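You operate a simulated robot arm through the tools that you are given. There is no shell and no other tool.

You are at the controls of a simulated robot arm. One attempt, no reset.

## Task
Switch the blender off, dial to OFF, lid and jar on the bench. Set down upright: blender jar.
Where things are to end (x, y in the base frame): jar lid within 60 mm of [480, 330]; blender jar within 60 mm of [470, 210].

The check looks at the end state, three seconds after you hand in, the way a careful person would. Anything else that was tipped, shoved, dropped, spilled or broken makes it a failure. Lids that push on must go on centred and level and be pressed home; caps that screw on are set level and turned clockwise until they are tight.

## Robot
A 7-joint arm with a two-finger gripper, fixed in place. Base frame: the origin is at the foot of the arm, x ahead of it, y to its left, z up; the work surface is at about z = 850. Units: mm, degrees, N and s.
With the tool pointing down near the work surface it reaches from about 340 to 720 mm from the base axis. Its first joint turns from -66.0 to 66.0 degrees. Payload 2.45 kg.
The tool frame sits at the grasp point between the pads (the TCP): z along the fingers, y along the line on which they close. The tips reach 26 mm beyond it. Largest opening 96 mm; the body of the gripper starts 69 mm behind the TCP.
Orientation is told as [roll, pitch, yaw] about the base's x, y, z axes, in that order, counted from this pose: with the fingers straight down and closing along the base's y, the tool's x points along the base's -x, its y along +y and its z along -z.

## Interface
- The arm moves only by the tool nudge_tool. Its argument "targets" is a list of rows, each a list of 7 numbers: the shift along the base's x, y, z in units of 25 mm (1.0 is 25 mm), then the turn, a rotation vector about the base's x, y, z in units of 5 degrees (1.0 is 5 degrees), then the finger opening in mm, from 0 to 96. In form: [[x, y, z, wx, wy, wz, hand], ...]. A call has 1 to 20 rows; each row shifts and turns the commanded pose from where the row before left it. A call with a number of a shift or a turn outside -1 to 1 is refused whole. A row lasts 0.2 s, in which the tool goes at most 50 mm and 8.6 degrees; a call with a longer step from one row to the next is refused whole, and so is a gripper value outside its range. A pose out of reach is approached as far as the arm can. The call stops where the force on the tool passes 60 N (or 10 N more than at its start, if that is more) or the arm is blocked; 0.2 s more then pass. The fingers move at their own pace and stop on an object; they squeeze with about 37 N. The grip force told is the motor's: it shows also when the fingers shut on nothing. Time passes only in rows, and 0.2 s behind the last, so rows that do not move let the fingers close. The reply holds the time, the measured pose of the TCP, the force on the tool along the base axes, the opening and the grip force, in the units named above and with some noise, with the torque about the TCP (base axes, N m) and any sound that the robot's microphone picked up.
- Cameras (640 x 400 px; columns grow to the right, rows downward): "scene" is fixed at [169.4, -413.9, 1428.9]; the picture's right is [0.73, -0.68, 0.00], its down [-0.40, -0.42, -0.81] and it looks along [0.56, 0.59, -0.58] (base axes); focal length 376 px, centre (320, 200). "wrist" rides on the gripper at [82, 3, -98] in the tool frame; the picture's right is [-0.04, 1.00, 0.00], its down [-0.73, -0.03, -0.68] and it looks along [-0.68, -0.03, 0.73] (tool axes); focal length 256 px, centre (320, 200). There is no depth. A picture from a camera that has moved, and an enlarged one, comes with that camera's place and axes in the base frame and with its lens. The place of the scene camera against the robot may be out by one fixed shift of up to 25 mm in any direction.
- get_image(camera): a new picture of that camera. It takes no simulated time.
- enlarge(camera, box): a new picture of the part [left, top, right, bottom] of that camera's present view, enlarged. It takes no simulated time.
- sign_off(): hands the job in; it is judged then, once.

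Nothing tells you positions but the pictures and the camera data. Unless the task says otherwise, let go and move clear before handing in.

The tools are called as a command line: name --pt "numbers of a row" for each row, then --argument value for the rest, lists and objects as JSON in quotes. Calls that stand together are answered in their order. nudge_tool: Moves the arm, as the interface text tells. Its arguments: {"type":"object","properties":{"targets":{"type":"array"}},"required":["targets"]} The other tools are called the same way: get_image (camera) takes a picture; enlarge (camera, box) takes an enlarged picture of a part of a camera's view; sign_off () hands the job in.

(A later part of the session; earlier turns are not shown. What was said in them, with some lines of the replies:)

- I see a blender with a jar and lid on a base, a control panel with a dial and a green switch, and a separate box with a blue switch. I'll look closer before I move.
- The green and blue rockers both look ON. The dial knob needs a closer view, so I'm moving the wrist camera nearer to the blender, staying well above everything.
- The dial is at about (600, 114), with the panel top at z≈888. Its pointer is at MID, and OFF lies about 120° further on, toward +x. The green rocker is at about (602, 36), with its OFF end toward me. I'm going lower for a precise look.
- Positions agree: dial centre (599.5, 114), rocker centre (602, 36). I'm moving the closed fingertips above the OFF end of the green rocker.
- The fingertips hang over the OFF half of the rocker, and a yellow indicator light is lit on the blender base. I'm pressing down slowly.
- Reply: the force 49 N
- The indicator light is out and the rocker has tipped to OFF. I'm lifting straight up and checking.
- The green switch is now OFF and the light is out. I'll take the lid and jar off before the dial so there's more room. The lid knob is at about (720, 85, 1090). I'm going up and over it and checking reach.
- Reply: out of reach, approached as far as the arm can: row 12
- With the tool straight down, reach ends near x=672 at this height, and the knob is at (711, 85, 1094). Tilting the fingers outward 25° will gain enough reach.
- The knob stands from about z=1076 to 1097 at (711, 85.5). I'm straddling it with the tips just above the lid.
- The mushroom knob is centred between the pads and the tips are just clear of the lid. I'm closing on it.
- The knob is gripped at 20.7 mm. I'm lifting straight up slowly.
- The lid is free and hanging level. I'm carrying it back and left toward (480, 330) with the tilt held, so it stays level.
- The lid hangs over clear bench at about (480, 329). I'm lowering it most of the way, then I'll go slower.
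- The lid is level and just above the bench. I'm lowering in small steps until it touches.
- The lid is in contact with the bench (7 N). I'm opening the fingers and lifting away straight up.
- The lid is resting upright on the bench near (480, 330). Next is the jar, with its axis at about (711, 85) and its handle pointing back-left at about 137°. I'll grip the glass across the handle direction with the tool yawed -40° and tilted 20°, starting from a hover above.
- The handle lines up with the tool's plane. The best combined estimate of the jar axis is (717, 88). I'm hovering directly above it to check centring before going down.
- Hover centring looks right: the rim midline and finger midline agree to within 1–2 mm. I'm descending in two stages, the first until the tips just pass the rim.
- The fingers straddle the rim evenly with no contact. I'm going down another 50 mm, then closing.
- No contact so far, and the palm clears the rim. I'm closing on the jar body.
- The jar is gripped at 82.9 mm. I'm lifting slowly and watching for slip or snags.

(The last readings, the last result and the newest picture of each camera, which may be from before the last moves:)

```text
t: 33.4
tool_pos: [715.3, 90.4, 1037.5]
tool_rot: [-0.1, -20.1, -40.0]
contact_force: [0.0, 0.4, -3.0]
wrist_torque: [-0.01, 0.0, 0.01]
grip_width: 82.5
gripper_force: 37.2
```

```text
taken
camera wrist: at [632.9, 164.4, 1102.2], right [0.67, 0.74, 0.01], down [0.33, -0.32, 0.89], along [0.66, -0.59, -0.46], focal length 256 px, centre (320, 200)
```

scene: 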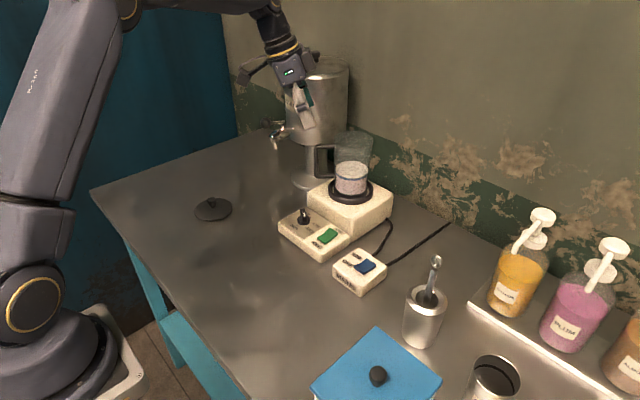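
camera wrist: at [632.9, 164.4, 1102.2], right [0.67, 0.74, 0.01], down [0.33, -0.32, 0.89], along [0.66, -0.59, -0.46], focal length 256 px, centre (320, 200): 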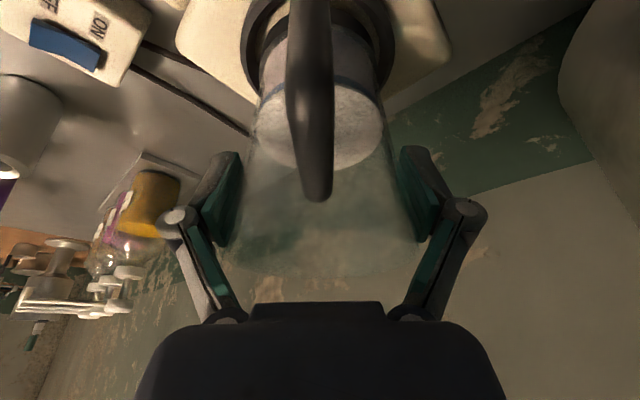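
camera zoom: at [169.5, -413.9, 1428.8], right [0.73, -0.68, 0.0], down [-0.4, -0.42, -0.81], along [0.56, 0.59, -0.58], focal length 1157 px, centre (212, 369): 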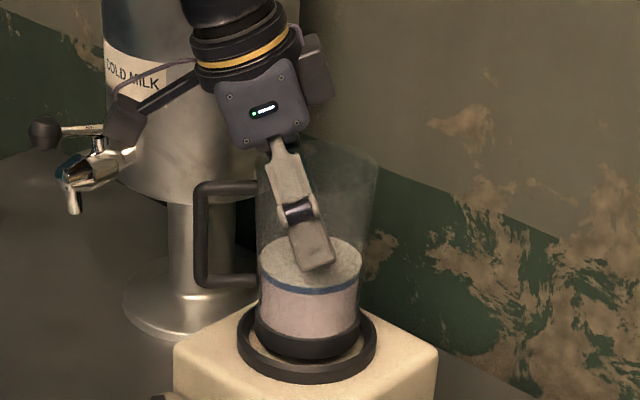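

The jar is coming up cleanly (about 3 N) and staying upright. I'm lifting clear of the seat and carrying it smoothly to (470, 210).

nudge_tool --pt "0 0 0.3 0 0 0 55" --pt "0 0 0.5 0 0 0 55" --pt "0 0 0.5 0 0 0 55" --pt "0 0 0.5 0 0 0 55" --pt "-0.2 0.1 0.2 0 0 0 55" --pt "-0.4 0.2 0 0 0 0 55" --pt "-0.7 0.35 0 0 0 0 55" --pt "-0.8 0.4 0 0 0 0 55" --pt "-0.8 0.4 0 0 0 0 55" --pt "-0.8 0.4 0 0 0 0 55" --pt "-0.8 0.4 0 0 0 0 55" --pt "-0.8 0.4 0 0 0 0 55" --pt "-0.8 0.4 0 0 0 0 55" --pt "-0.8 0.4 0 0 0 0 55" --pt "-0.8 0.4 0 0 0 0 55" --pt "-0.8 0.4 0 0 0 0 55" --pt "-0.7 0.35 0 0 0 0 55" --pt "-0.4 0.2 0 0 0 0 55" --pt "-0.2 0.1 0 0 0 0 55" --pt "0 0 0 0 0 0 55"

get_image --camera "scene"

get_image --camera "wrist"

```text
t: 37.6
tool_pos: [469.6, 212.3, 1087.8]
tool_rot: [0.0, -20.0, -39.9]
contact_force: [-0.6, 0.2, -3.3]
wrist_torque: [0.01, 0.01, 0.01]
grip_width: 82.7
gripper_force: 37.0
```

```text
taken
```

scene: 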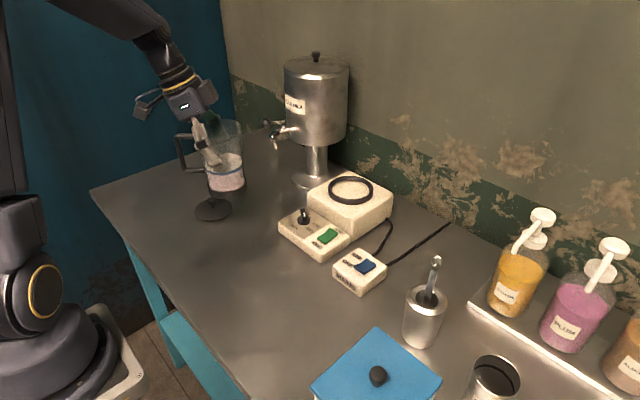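

```text
taken
camera wrist: at [387.9, 286.8, 1152.0], right [0.67, 0.74, 0.01], down [0.33, -0.32, 0.89], along [0.66, -0.59, -0.46], focal length 256 px, centre (320, 200)
```

wrist: 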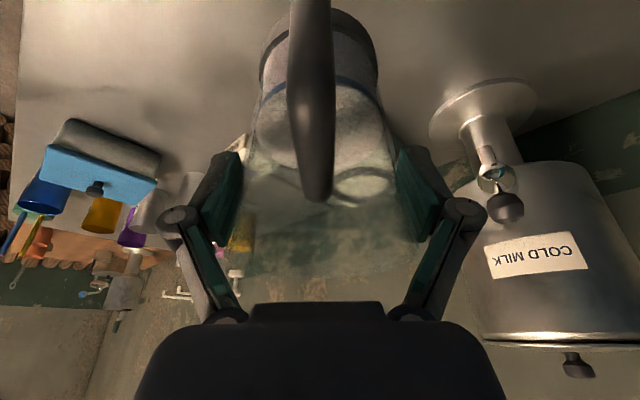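

enlarge --camera "scene" --box '[150, 90, 280, 220]'

```text
3.08 times, centred on (215, 155) of scene
camera zoom: at [169.5, -413.9, 1428.9], right [0.73, -0.68, 0.0], down [-0.4, -0.42, -0.81], along [0.56, 0.59, -0.58], focal length 1157 px, centre (643, 338)
```

zoom: 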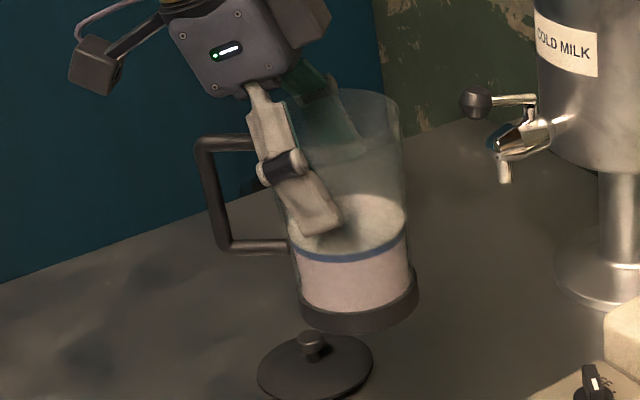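

The apparent lean is only perspective, since the handle bar points at the vertical vanishing point. I'm lowering the jar at (470, 211), then going slowly to contact.

nudge_tool --pt "0 0 -0.4 0 0 0 55" --pt "0 0 -0.7 0 0 0 55" --pt "0 0 -0.8 0 0 0 55" --pt "0 0 -0.8 0 0 0 55" --pt "0 0 -0.6 0 0 0 55" --pt "0 0 -0.3 0 0 0 55" --pt "0 0 -0.2 0 0 0 55" --pt "0 0 0 0 0 0 55"

enlarge --camera "scene" --box '[170, 130, 300, 260]'

```text
t: 39.4
tool_pos: [469.1, 212.8, 992.5]
tool_rot: [0.0, -20.0, -40.0]
contact_force: [-0.8, 0.1, -2.6]
wrist_torque: [-0.02, 0.02, 0.0]
grip_width: 82.6
gripper_force: 37.4
```

```text
3.08 times, centred on (235, 195) of scene
camera zoom: at [169.5, -413.9, 1428.9], right [0.73, -0.68, 0.0], down [-0.4, -0.42, -0.81], along [0.56, 0.59, -0.58], focal length 1157 px, centre (582, 215)
```

zoom: 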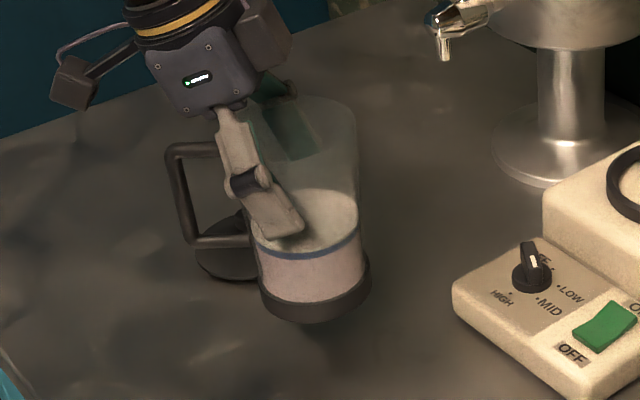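

nudge_tool --pt "0 0 -0.15 0 0 0 55" --pt "0 0 -0.15 0 0 0 55" --pt "0 0 -0.15 0 0 0 55" --pt "0 0 -0.15 0 0 0 55" --pt "0 0 0 0 0 0 55"

enlarge --camera "scene" --box '[170, 130, 300, 260]'

```text
t: 40.6
tool_pos: [469.1, 212.3, 977.3]
tool_rot: [0.0, -20.0, -40.0]
contact_force: [0.7, -0.1, -3.7]
wrist_torque: [-0.01, -0.02, 0.03]
grip_width: 82.6
gripper_force: 36.6
```

```text
3.08 times, centred on (235, 195) of scene
camera zoom: at [169.5, -413.9, 1428.9], right [0.73, -0.68, 0.0], down [-0.4, -0.42, -0.81], along [0.56, 0.59, -0.58], focal length 1157 px, centre (582, 215)
```

zoom: 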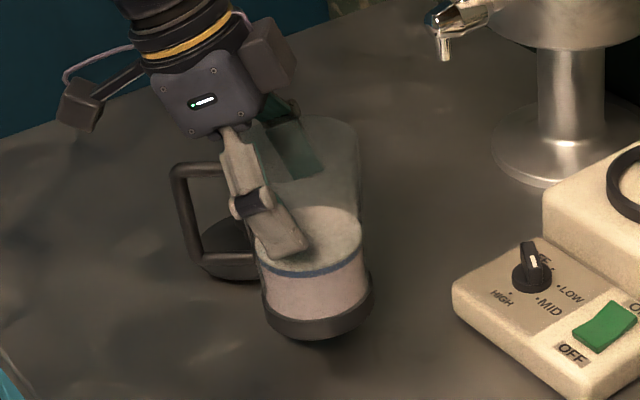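

Still hanging, with no contact yet, so I'm continuing down in small steps.

nudge_tool --pt "0 0 -0.12 0 0 0 55" --pt "0 0 -0.12 0 0 0 55" --pt "0 0 -0.12 0 0 0 55" --pt "0 0 0 0 0 0 55"

```text
t: 41.6
tool_pos: [470.2, 211.7, 967.4]
tool_rot: [-0.1, -20.0, -39.9]
contact_force: [-0.4, 0.2, -3.7]
wrist_torque: [0.01, 0.04, -0.03]
grip_width: 82.9
gripper_force: 37.4
```

nudge_tool --pt "0 0 -0.1 0 0 0 55" --pt "0 0 -0.1 0 0 0 55" --pt "0 0 -0.1 0 0 0 55" --pt "0 0 0 0 0 0 55"

enlarge --camera "scene" --box '[170, 130, 300, 260]'

```text
t: 42.6
tool_pos: [469.6, 211.4, 959.5]
tool_rot: [0.0, -20.0, -39.9]
contact_force: [0.6, -0.3, -3.2]
wrist_torque: [-0.01, -0.02, -0.02]
grip_width: 82.8
gripper_force: 36.9
```

```text
3.08 times, centred on (235, 195) of scene
camera zoom: at [169.5, -413.9, 1428.9], right [0.73, -0.68, 0.0], down [-0.4, -0.42, -0.81], along [0.56, 0.59, -0.58], focal length 1157 px, centre (582, 215)
```

zoom: 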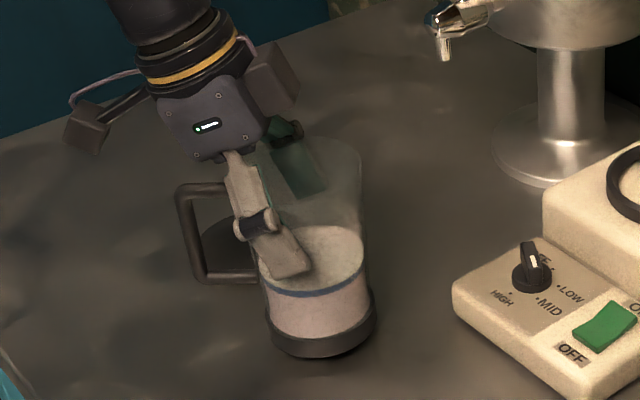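

nudge_tool --pt "0 0 -0.08 0 0 0 55" --pt "0 0 -0.08 0 0 0 55" --pt "0 0 -0.08 0 0 0 55" --pt "0 0 0 0 0 0 55"

```text
t: 43.6
tool_pos: [468.2, 213.0, 954.2]
tool_rot: [0.0, -20.1, -40.0]
contact_force: [-0.5, -0.7, -3.6]
wrist_torque: [0.0, 0.04, -0.01]
grip_width: 82.6
gripper_force: 37.4
```

nudge_tool --pt "0 0 -0.08 0 0 0 55" --pt "0 0 -0.08 0 0 0 55" --pt "0 0 -0.08 0 0 0 55" --pt "0 0 0 0 0 0 55"

enlarge --camera "scene" --box '[190, 190, 270, 260]'

```text
t: 44.6
tool_pos: [470.9, 213.4, 948.4]
tool_rot: [0.1, -20.1, -39.9]
contact_force: [-6.7, -1.9, 22.2]
wrist_torque: [-0.18, -0.11, 0.11]
grip_width: 82.9
gripper_force: 37.2
```

```text
5.71 times, centred on (230, 225) of scene
camera zoom: at [168.9, -414.2, 1428.8], right [0.73, -0.68, 0.0], down [-0.4, -0.42, -0.81], along [0.56, 0.59, -0.58], focal length 2149 px, centre (834, 57)
```

zoom: 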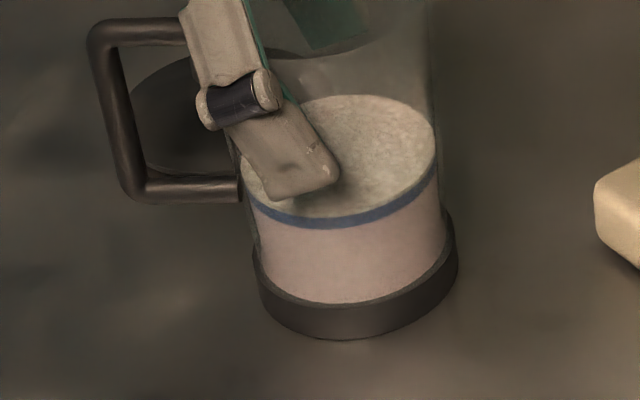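

The jar has touched down (22 N). I'm easing off slightly, opening the fingers, and withdrawing straight up.

nudge_tool --pt "0 0 0.06 0 0 0 55" --pt "0 0 0 0 0 0 55"

```text
t: 45.2
tool_pos: [468.8, 214.3, 948.4]
tool_rot: [-0.1, -20.0, -40.0]
contact_force: [0.9, 0.3, -0.3]
wrist_torque: [0.08, -0.26, 0.02]
grip_width: 82.8
gripper_force: 36.6
```

nudge_tool --pt "0 0 0 0 0 0 86" --pt "0 0 0 0 0 0 90" --pt "0 0 0 0 0 0 96" --pt "0 0 0 0 0 0 96"

get_image --camera "wrist"

enlarge --camera "scene" --box '[170, 130, 300, 260]'

```text
t: 46.2
tool_pos: [469.6, 212.9, 949.5]
tool_rot: [0.0, -20.0, -40.1]
contact_force: [0.0, 0.2, 0.1]
wrist_torque: [-0.01, 0.02, -0.01]
grip_width: 96.0
gripper_force: 0.1
```

```text
taken
camera wrist: at [388.0, 286.9, 1014.6], right [0.67, 0.74, 0.01], down [0.33, -0.32, 0.89], along [0.66, -0.59, -0.46], focal length 256 px, centre (320, 200)
```

wrist: 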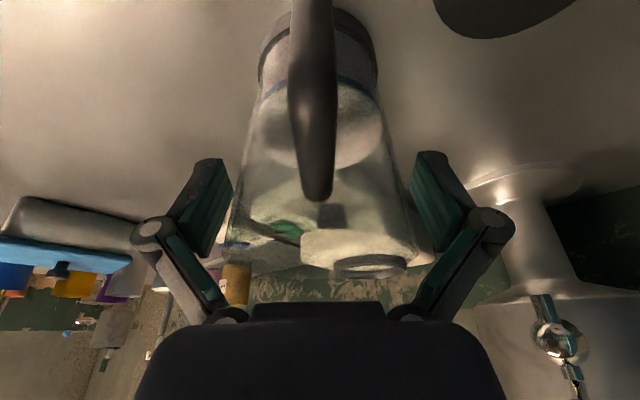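

```text
3.08 times, centred on (235, 195) of scene
camera zoom: at [169.4, -413.9, 1428.9], right [0.73, -0.68, 0.0], down [-0.4, -0.42, -0.81], along [0.56, 0.59, -0.58], focal length 1157 px, centre (582, 215)
```

zoom: 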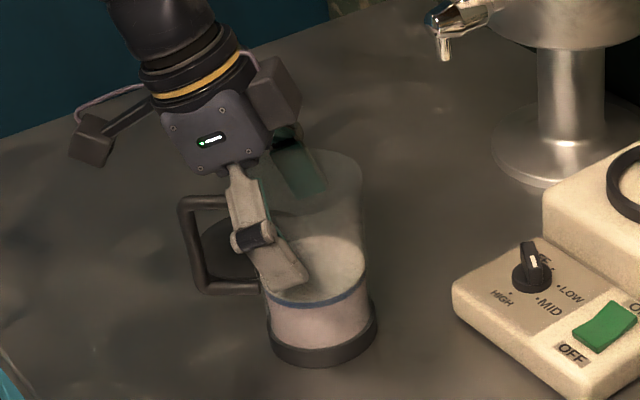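

The jar stands upright and is free of the fingers. I'm going straight up, clear of the rim.

nudge_tool --pt "0 0 0.4 0 0 0 96" --pt "0 0 0.6 0 0 0 96" --pt "0 0 0.8 0 0 0 96" --pt "0 0 1 0 0 0 96" --pt "0 0 1 0 0 0 96" --pt "0 0 1 0 0 0 96" --pt "0 0 1 0 0 0 96" --pt "0 0 0 0 0 0 96"

get_image --camera "scene"

get_image --camera "wrist"

```text
t: 48.0
tool_pos: [470.2, 213.8, 1095.3]
tool_rot: [0.0, -20.0, -39.9]
contact_force: [-0.7, 0.3, 0.1]
wrist_torque: [0.01, -0.01, -0.01]
grip_width: 95.9
gripper_force: 0.1
```

```text
taken
```

scene: 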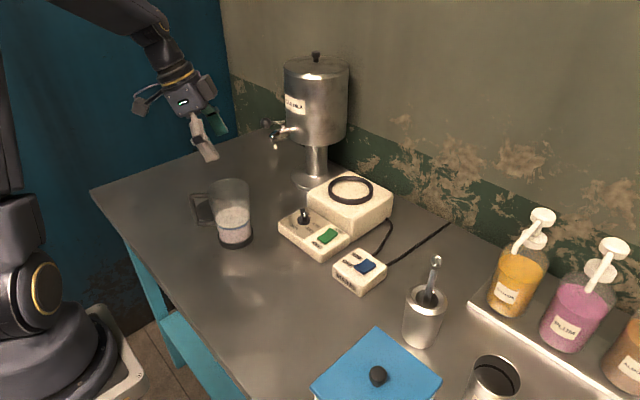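

```text
taken
camera wrist: at [387.4, 287.0, 1159.9], right [0.67, 0.74, 0.01], down [0.33, -0.32, 0.89], along [0.66, -0.59, -0.46], focal length 256 px, centre (320, 200)
```

wrist: 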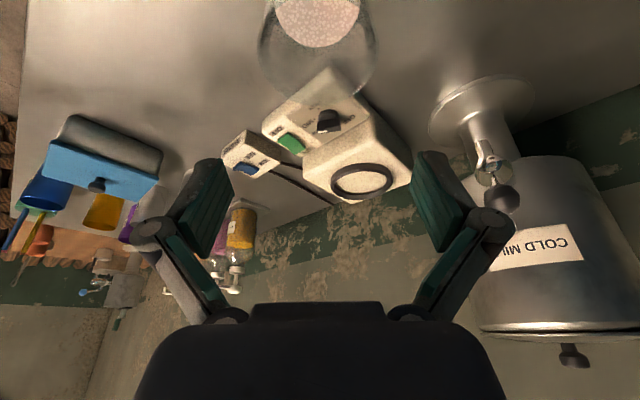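

The jar and lid are placed. Now for the dial: I'll bring the tool vertical, yaw it to about -117° so the fingers straddle the pointer bar, and move above (600, 114).

nudge_tool --pt "0.26 -0.2 0 0.643 0.766 0 80" --pt "0.26 -0.2 0 0.643 0.766 0 60" --pt "0.26 -0.2 0 0.643 0.766 0 50" --pt "0.26 -0.2 0 0.643 0.766 0 50" --pt "0.26 -0.2 0 0 0 -1 50" --pt "0.26 -0.2 0 0 0 -1 50" --pt "0.26 -0.2 0 0 0 -1 50" --pt "0.26 -0.2 0 0 0 -1 50" --pt "0.26 -0.2 0 0 0 -1 50" --pt "0.26 -0.2 0 0 0 -1 50" --pt "0.26 -0.2 0 0 0 -1 50" --pt "0.26 -0.2 0 0 0 -1 50" --pt "0.26 -0.2 0 0 0 -1 50" --pt "0.26 -0.2 0 0 0 -1 50" --pt "0.26 -0.2 0 0 0 -1 50" --pt "0.26 -0.2 0 0 0 -1 50" --pt "0.26 -0.2 0 0 0 -1 50" --pt "0.26 -0.2 0 0 0 -1 50" --pt "0.26 -0.2 0 0 0 -1 50" --pt "0.26 -0.2 0 0 0 -0.4 50"

get_image --camera "wrist"

get_image --camera "scene"

```text
t: 52.2
tool_pos: [599.5, 113.0, 1096.1]
tool_rot: [-0.1, 0.1, -117.1]
contact_force: [0.3, -0.1, 0.7]
wrist_torque: [0.01, 0.0, -0.01]
grip_width: 49.9
gripper_force: 0.0
```

```text
taken
camera wrist: at [640.6, 184.3, 1193.8], right [0.87, -0.49, 0.0], down [-0.36, -0.64, 0.68], along [-0.33, -0.59, -0.73], focal length 256 px, centre (320, 200)
```

wrist: 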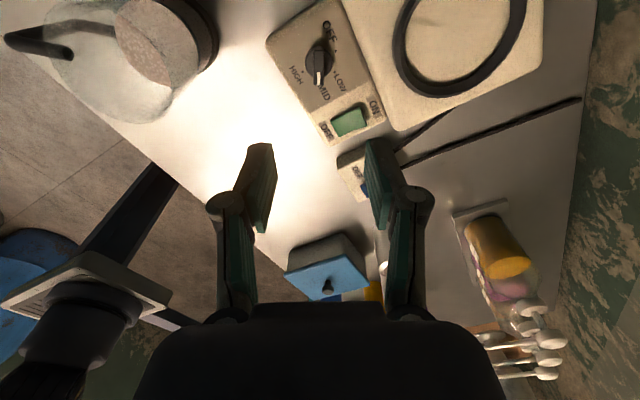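

```text
taken
```

scene: 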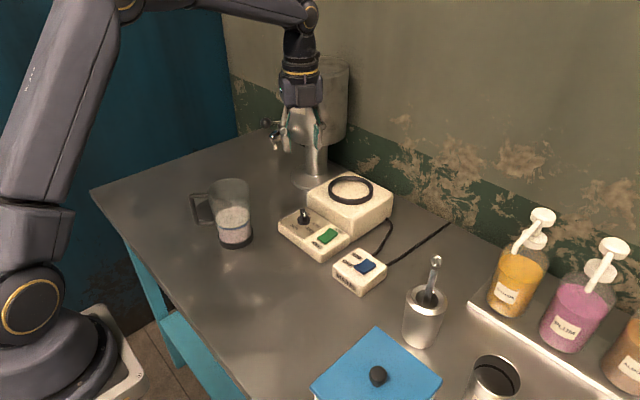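

enlarge --camera "wrist" --box '[270, 10, 390, 130]'

```text
3.33 times, centred on (330, 70) of wrist
camera zoom: at [640.6, 184.3, 1193.8], right [0.87, -0.49, 0.0], down [-0.36, -0.64, 0.68], along [-0.33, -0.59, -0.73], focal length 853 px, centre (287, 633)
```

zoom: 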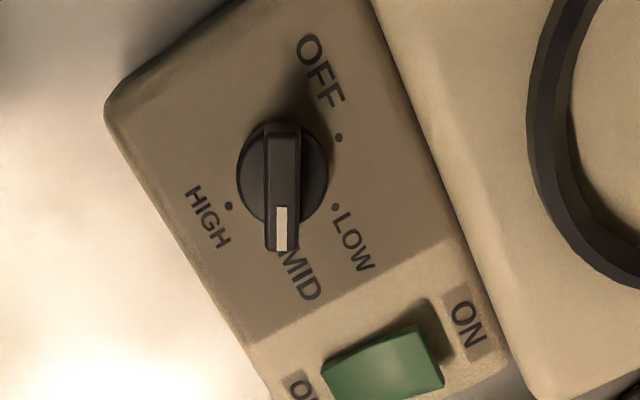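

In this view the OFF dot sits at about 0° azimuth (+x) and the bar at -120° (MID). I'm fine-aligning to -120° and lowering around the bar.

nudge_tool --pt "0 0.06 -1 0 0 -0.6 40" --pt "0 0 -1 0 0 0 34" --pt "0 0 -1 0 0 0 34" --pt "0 0 -1 0 0 0 34" --pt "0 0 -1 0 0 0 34" --pt "0 0 -0.8 0 0 0 34" --pt "0 0 0 0 0 0 34"

enlarge --camera "wrist" --box '[240, 40, 400, 180]'

enlarge --camera "scene" --box '[260, 150, 380, 260]'

```text
t: 53.8
tool_pos: [597.6, 114.6, 950.2]
tool_rot: [0.0, 0.0, -120.0]
contact_force: [0.0, 0.0, -0.4]
wrist_torque: [-0.01, 0.0, -0.03]
grip_width: 33.7
gripper_force: 0.0
```

```text
2.86 times, centred on (320, 110) of wrist
camera zoom: at [642.6, 183.5, 1049.3], right [0.85, -0.53, 0.0], down [-0.39, -0.62, 0.68], along [-0.36, -0.57, -0.73], focal length 731 px, centre (320, 457)
```

zoom: 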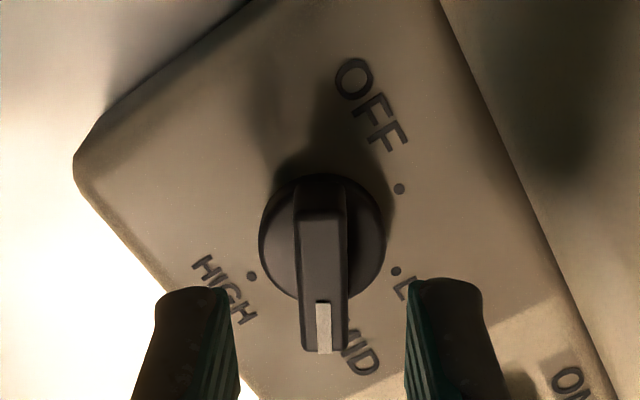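

```text
3.64 times, centred on (320, 205) of scene
camera zoom: at [169.4, -413.9, 1428.9], right [0.73, -0.68, 0.0], down [-0.4, -0.42, -0.81], along [0.56, 0.59, -0.58], focal length 1367 px, centre (320, 182)
```

zoom: 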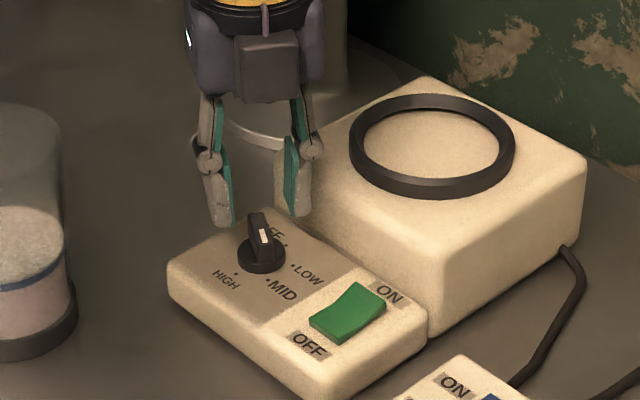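

The bar is centred between the pads. I'm lowering 26 mm and closing on it.

nudge_tool --pt "0.03 0.03 -0.4 0 0 0 34" --pt "0 0 -0.35 0 0 0 34" --pt "0 0 -0.3 0 0 0 34" --pt "0 0 0 0 0 0 24" --pt "0 0 0 0 0 0 14" --pt "0 0 0 0 0 0 4" --pt "0 0 0 0 0 0 4"

enlarge --camera "wrist" --box '[240, 60, 400, 200]'

enlarge --camera "scene" --box '[260, 150, 380, 260]'

```text
t: 55.4
tool_pos: [600.1, 114.3, 923.5]
tool_rot: [0.0, 0.0, -119.9]
contact_force: [0.0, -0.4, -0.8]
wrist_torque: [0.15, -0.06, -0.02]
grip_width: 10.9
gripper_force: 38.2
```

```text
2.86 times, centred on (320, 130) of wrist
camera zoom: at [644.0, 184.8, 1022.6], right [0.85, -0.53, 0.0], down [-0.39, -0.62, 0.68], along [-0.36, -0.57, -0.73], focal length 731 px, centre (320, 400)
```

zoom: 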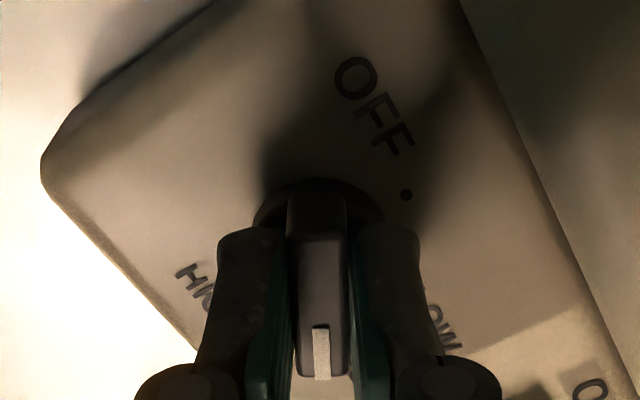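

```text
3.64 times, centred on (320, 205) of scene
camera zoom: at [169.4, -413.9, 1428.9], right [0.73, -0.68, 0.0], down [-0.4, -0.42, -0.81], along [0.56, 0.59, -0.58], focal length 1367 px, centre (320, 182)
```

zoom: 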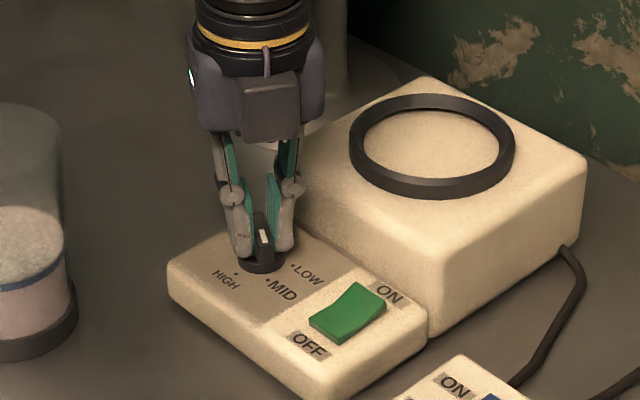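

The bar is firmly gripped. I'm turning counter-clockwise (seen from above) through LOW toward OFF, starting with 60° while watching forces.

nudge_tool --pt "0 0 0 0 0 1 4" --pt "0 0 0 0 0 1 4" --pt "0 0 0 0 0 1 4" --pt "0 0 0 0 0 1 4" --pt "0 0 0 0 0 1 4" --pt "0 0 0 0 0 1 4" --pt "0 0 0 0 0 1 4" --pt "0 0 0 0 0 1 4" --pt "0 0 0 0 0 1 4" --pt "0 0 0 0 0 1 4" --pt "0 0 0 0 0 1 4" --pt "0 0 0 0 0 1 4"

enlarge --camera "wrist" --box '[240, 60, 400, 200]'

enlarge --camera "scene" --box '[260, 150, 380, 260]'

```text
t: 58.0
tool_pos: [600.1, 114.6, 924.5]
tool_rot: [0.0, -0.1, -59.8]
contact_force: [-4.0, 1.3, 2.5]
wrist_torque: [0.63, 0.4, -0.02]
grip_width: 10.9
gripper_force: 37.7
```

```text
2.86 times, centred on (320, 130) of wrist
camera zoom: at [562.5, 187.9, 1022.6], right [0.88, 0.47, 0.0], down [0.34, -0.65, 0.68], along [0.32, -0.6, -0.73], focal length 731 px, centre (320, 400)
```

zoom: 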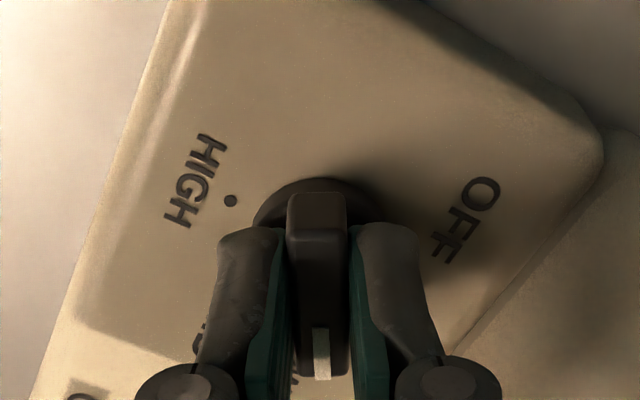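

```text
3.64 times, centred on (320, 205) of scene
camera zoom: at [169.3, -413.9, 1428.9], right [0.73, -0.68, 0.0], down [-0.4, -0.42, -0.81], along [0.56, 0.59, -0.58], focal length 1367 px, centre (320, 182)
```

zoom: 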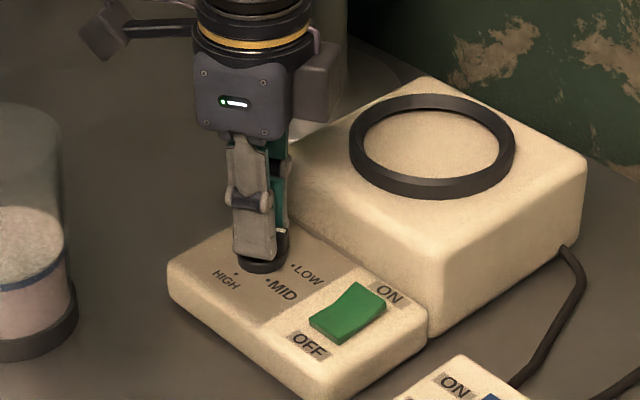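

The dial turned with the gripper and is now at LOW, with low forces. I'm continuing another 60° to OFF.

nudge_tool --pt "0 0 0 0 0 1 4" --pt "0 0 0 0 0 1 4" --pt "0 0 0 0 0 1 4" --pt "0 0 0 0 0 1 4" --pt "0 0 0 0 0 1 4" --pt "0 0 0 0 0 1 4" --pt "0 0 0 0 0 1 4" --pt "0 0 0 0 0 1 4" --pt "0 0 0 0 0 1 4" --pt "0 0 0 0 0 1 4" --pt "0 0 0 0 0 1 4" --pt "0 0 0 0 0 1 4" --pt "0 0 0 0 0 0 4"

enlarge --camera "wrist" --box '[240, 60, 400, 200]'

enlarge --camera "scene" --box '[260, 150, 380, 260]'

```text
t: 60.8
tool_pos: [599.6, 114.0, 923.0]
tool_rot: [0.0, -0.1, 0.2]
contact_force: [-8.0, 0.1, 13.8]
wrist_torque: [0.02, 0.93, -0.08]
grip_width: 10.9
gripper_force: 38.1
```

```text
2.86 times, centred on (320, 130) of wrist
camera zoom: at [519.0, 118.9, 1022.5], right [0.04, 1.0, 0.0], down [0.73, -0.03, 0.68], along [0.68, -0.03, -0.73], focal length 731 px, centre (320, 400)
```

zoom: 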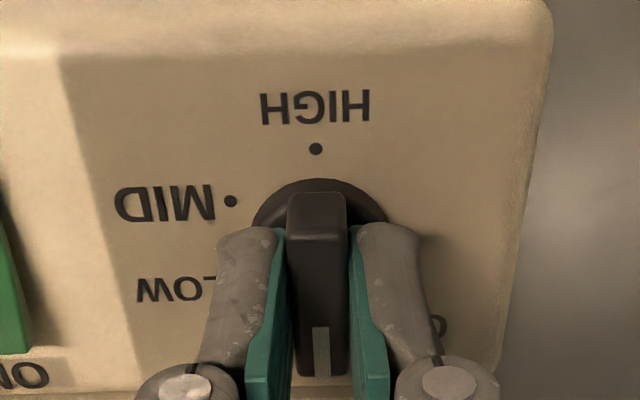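

```text
3.64 times, centred on (320, 205) of scene
camera zoom: at [169.0, -414.0, 1428.9], right [0.73, -0.68, 0.0], down [-0.4, -0.42, -0.81], along [0.56, 0.59, -0.58], focal length 1367 px, centre (320, 182)
```

zoom: 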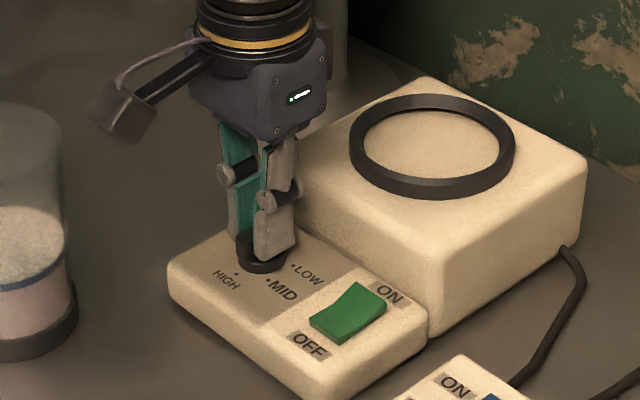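

The pointer now faces +x, away from HIGH, which is the OFF position. I'm releasing, lifting straight up, and inspecting.

nudge_tool --pt "0 0 0 0 0 0 16" --pt "0 0 0 0 0 0 26" --pt "0 0 0 0 0 0 34" --pt "0 0 0.4 0 0 0 34" --pt "0 0 0.8 0 0 0 34" --pt "0 0 1 0 0 0 34" --pt "0 0 1 0 0 0 34" --pt "0 0 1 0 0 0 34" --pt "-1 0 1 0 0 0 34" --pt "-1 0 1 0 0 0 34" --pt "-0.6 0 0 0 0 0 34"

enlarge --camera "wrist" --box '[220, 70, 400, 230]'

enlarge --camera "scene" --box '[260, 150, 380, 260]'

get_image --camera "scene"

```text
t: 63.2
tool_pos: [535.8, 113.3, 1077.7]
tool_rot: [-0.1, 0.0, 0.1]
contact_force: [-0.8, -0.9, -0.1]
wrist_torque: [0.02, -0.01, 0.02]
grip_width: 34.2
gripper_force: 0.1
```

```text
2.50 times, centred on (310, 150) of wrist
camera zoom: at [455.2, 118.1, 1177.3], right [0.04, 1.0, 0.0], down [0.73, -0.03, 0.68], along [0.68, -0.03, -0.73], focal length 640 px, centre (345, 325)
```

zoom: 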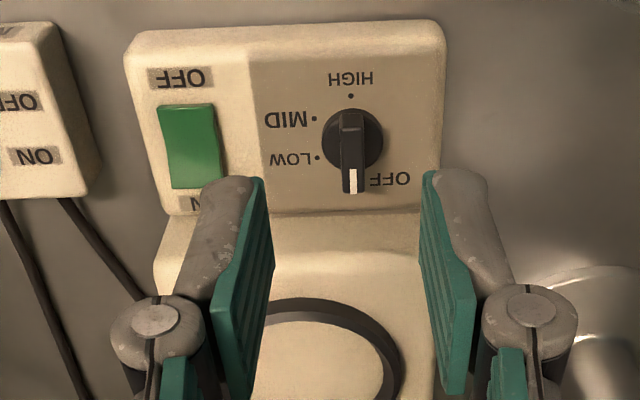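

```text
3.64 times, centred on (320, 205) of scene
camera zoom: at [169.4, -413.9, 1428.9], right [0.73, -0.68, 0.0], down [-0.4, -0.42, -0.81], along [0.56, 0.59, -0.58], focal length 1367 px, centre (320, 182)
```

zoom: 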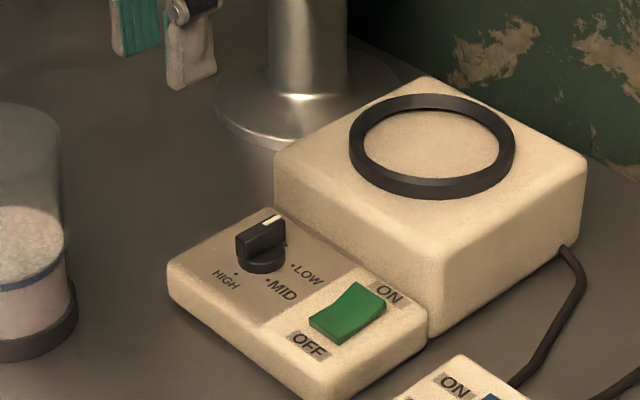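

```text
taken
```

scene: 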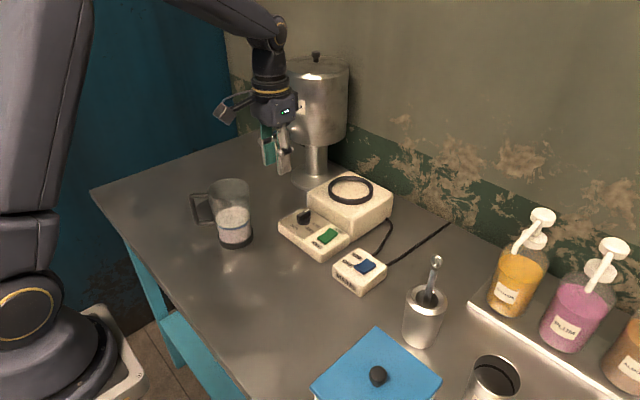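

The dial points at OFF, the rocker is OFF and the light is out. I'm backing clear and verifying the lid and jar.

nudge_tool --pt "-0.5 0 1 0 0 0 34" --pt "-1 0.2 1 0 0 0 34" --pt "-1 0.2 1 0 0 0 34" --pt "-1 0.3 1 0 0 0 34" --pt "-1 0.3 0.5 0 0 0 34" --pt "-1 0.3 0 0 0 0 34" --pt "-1 0.3 0 0 0 0 34" --pt "0 0 0 0 0 0 34"

get_image --camera "wrist"

enlarge --camera "scene" --box '[170, 160, 280, 260]'

```text
t: 65.0
tool_pos: [375.6, 154.9, 1192.2]
tool_rot: [0.0, 0.0, 0.0]
contact_force: [-0.5, 0.6, 0.4]
wrist_torque: [-0.02, -0.01, 0.0]
grip_width: 34.1
gripper_force: 0.0
```

```text
taken
camera wrist: at [293.1, 158.2, 1290.9], right [0.04, 1.0, 0.0], down [0.73, -0.03, 0.68], along [0.68, -0.03, -0.73], focal length 256 px, centre (320, 200)
```

wrist: 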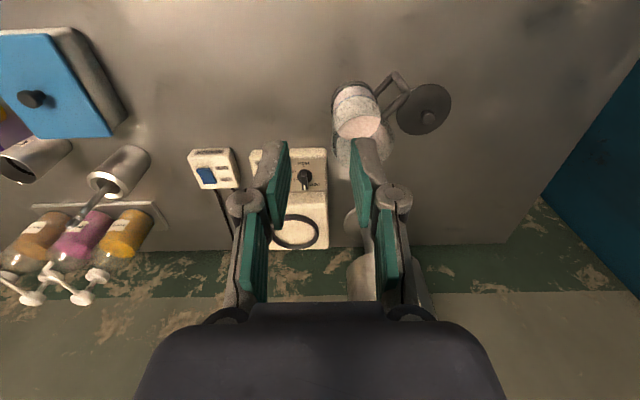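

```text
4.00 times, centred on (225, 210) of scene
camera zoom: at [169.4, -413.9, 1428.9], right [0.73, -0.68, 0.0], down [-0.4, -0.42, -0.81], along [0.56, 0.59, -0.58], focal length 1504 px, centre (700, 160)
```

zoom: 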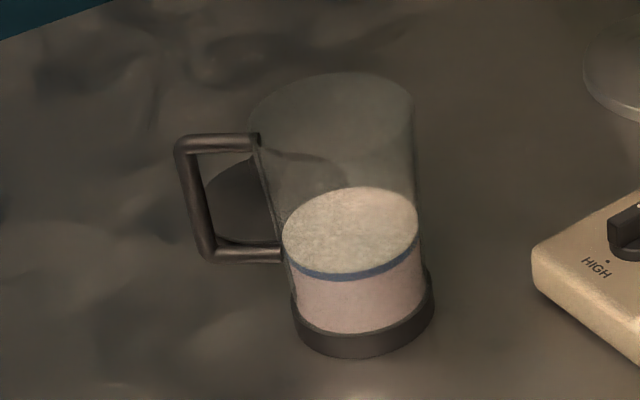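

Final check: the green rocker is OFF with its light out, and the dial is at OFF. The jar stands upright near (470, 210) with its contents in place, and the lid rests on the bench near (487, 328). Nothing else was disturbed and the arm is clear, so I'm handing in.

sign_off

```text
The job is handed in.
```

The blender is off and the job is handed in; I haven't seen the check's result. These are the final positions, estimated from the pictures:

| Item | End state |
|---|---|
| Green switch | Pressed to OFF; the indicator light on the blender base went out |
| Dial | Turned from MID to OFF |
| Jar lid | Flat on the bench, knob up, near (487, 328), about 8 mm from its target |
| Blender jar | Upright near (470, 210), contents still in it |

I left the separate blue mains switch as it was, which looked to be ON, because the task only asked for the blender to be switched off. In the pictures nothing else looked moved, and the arm is clear of everything.
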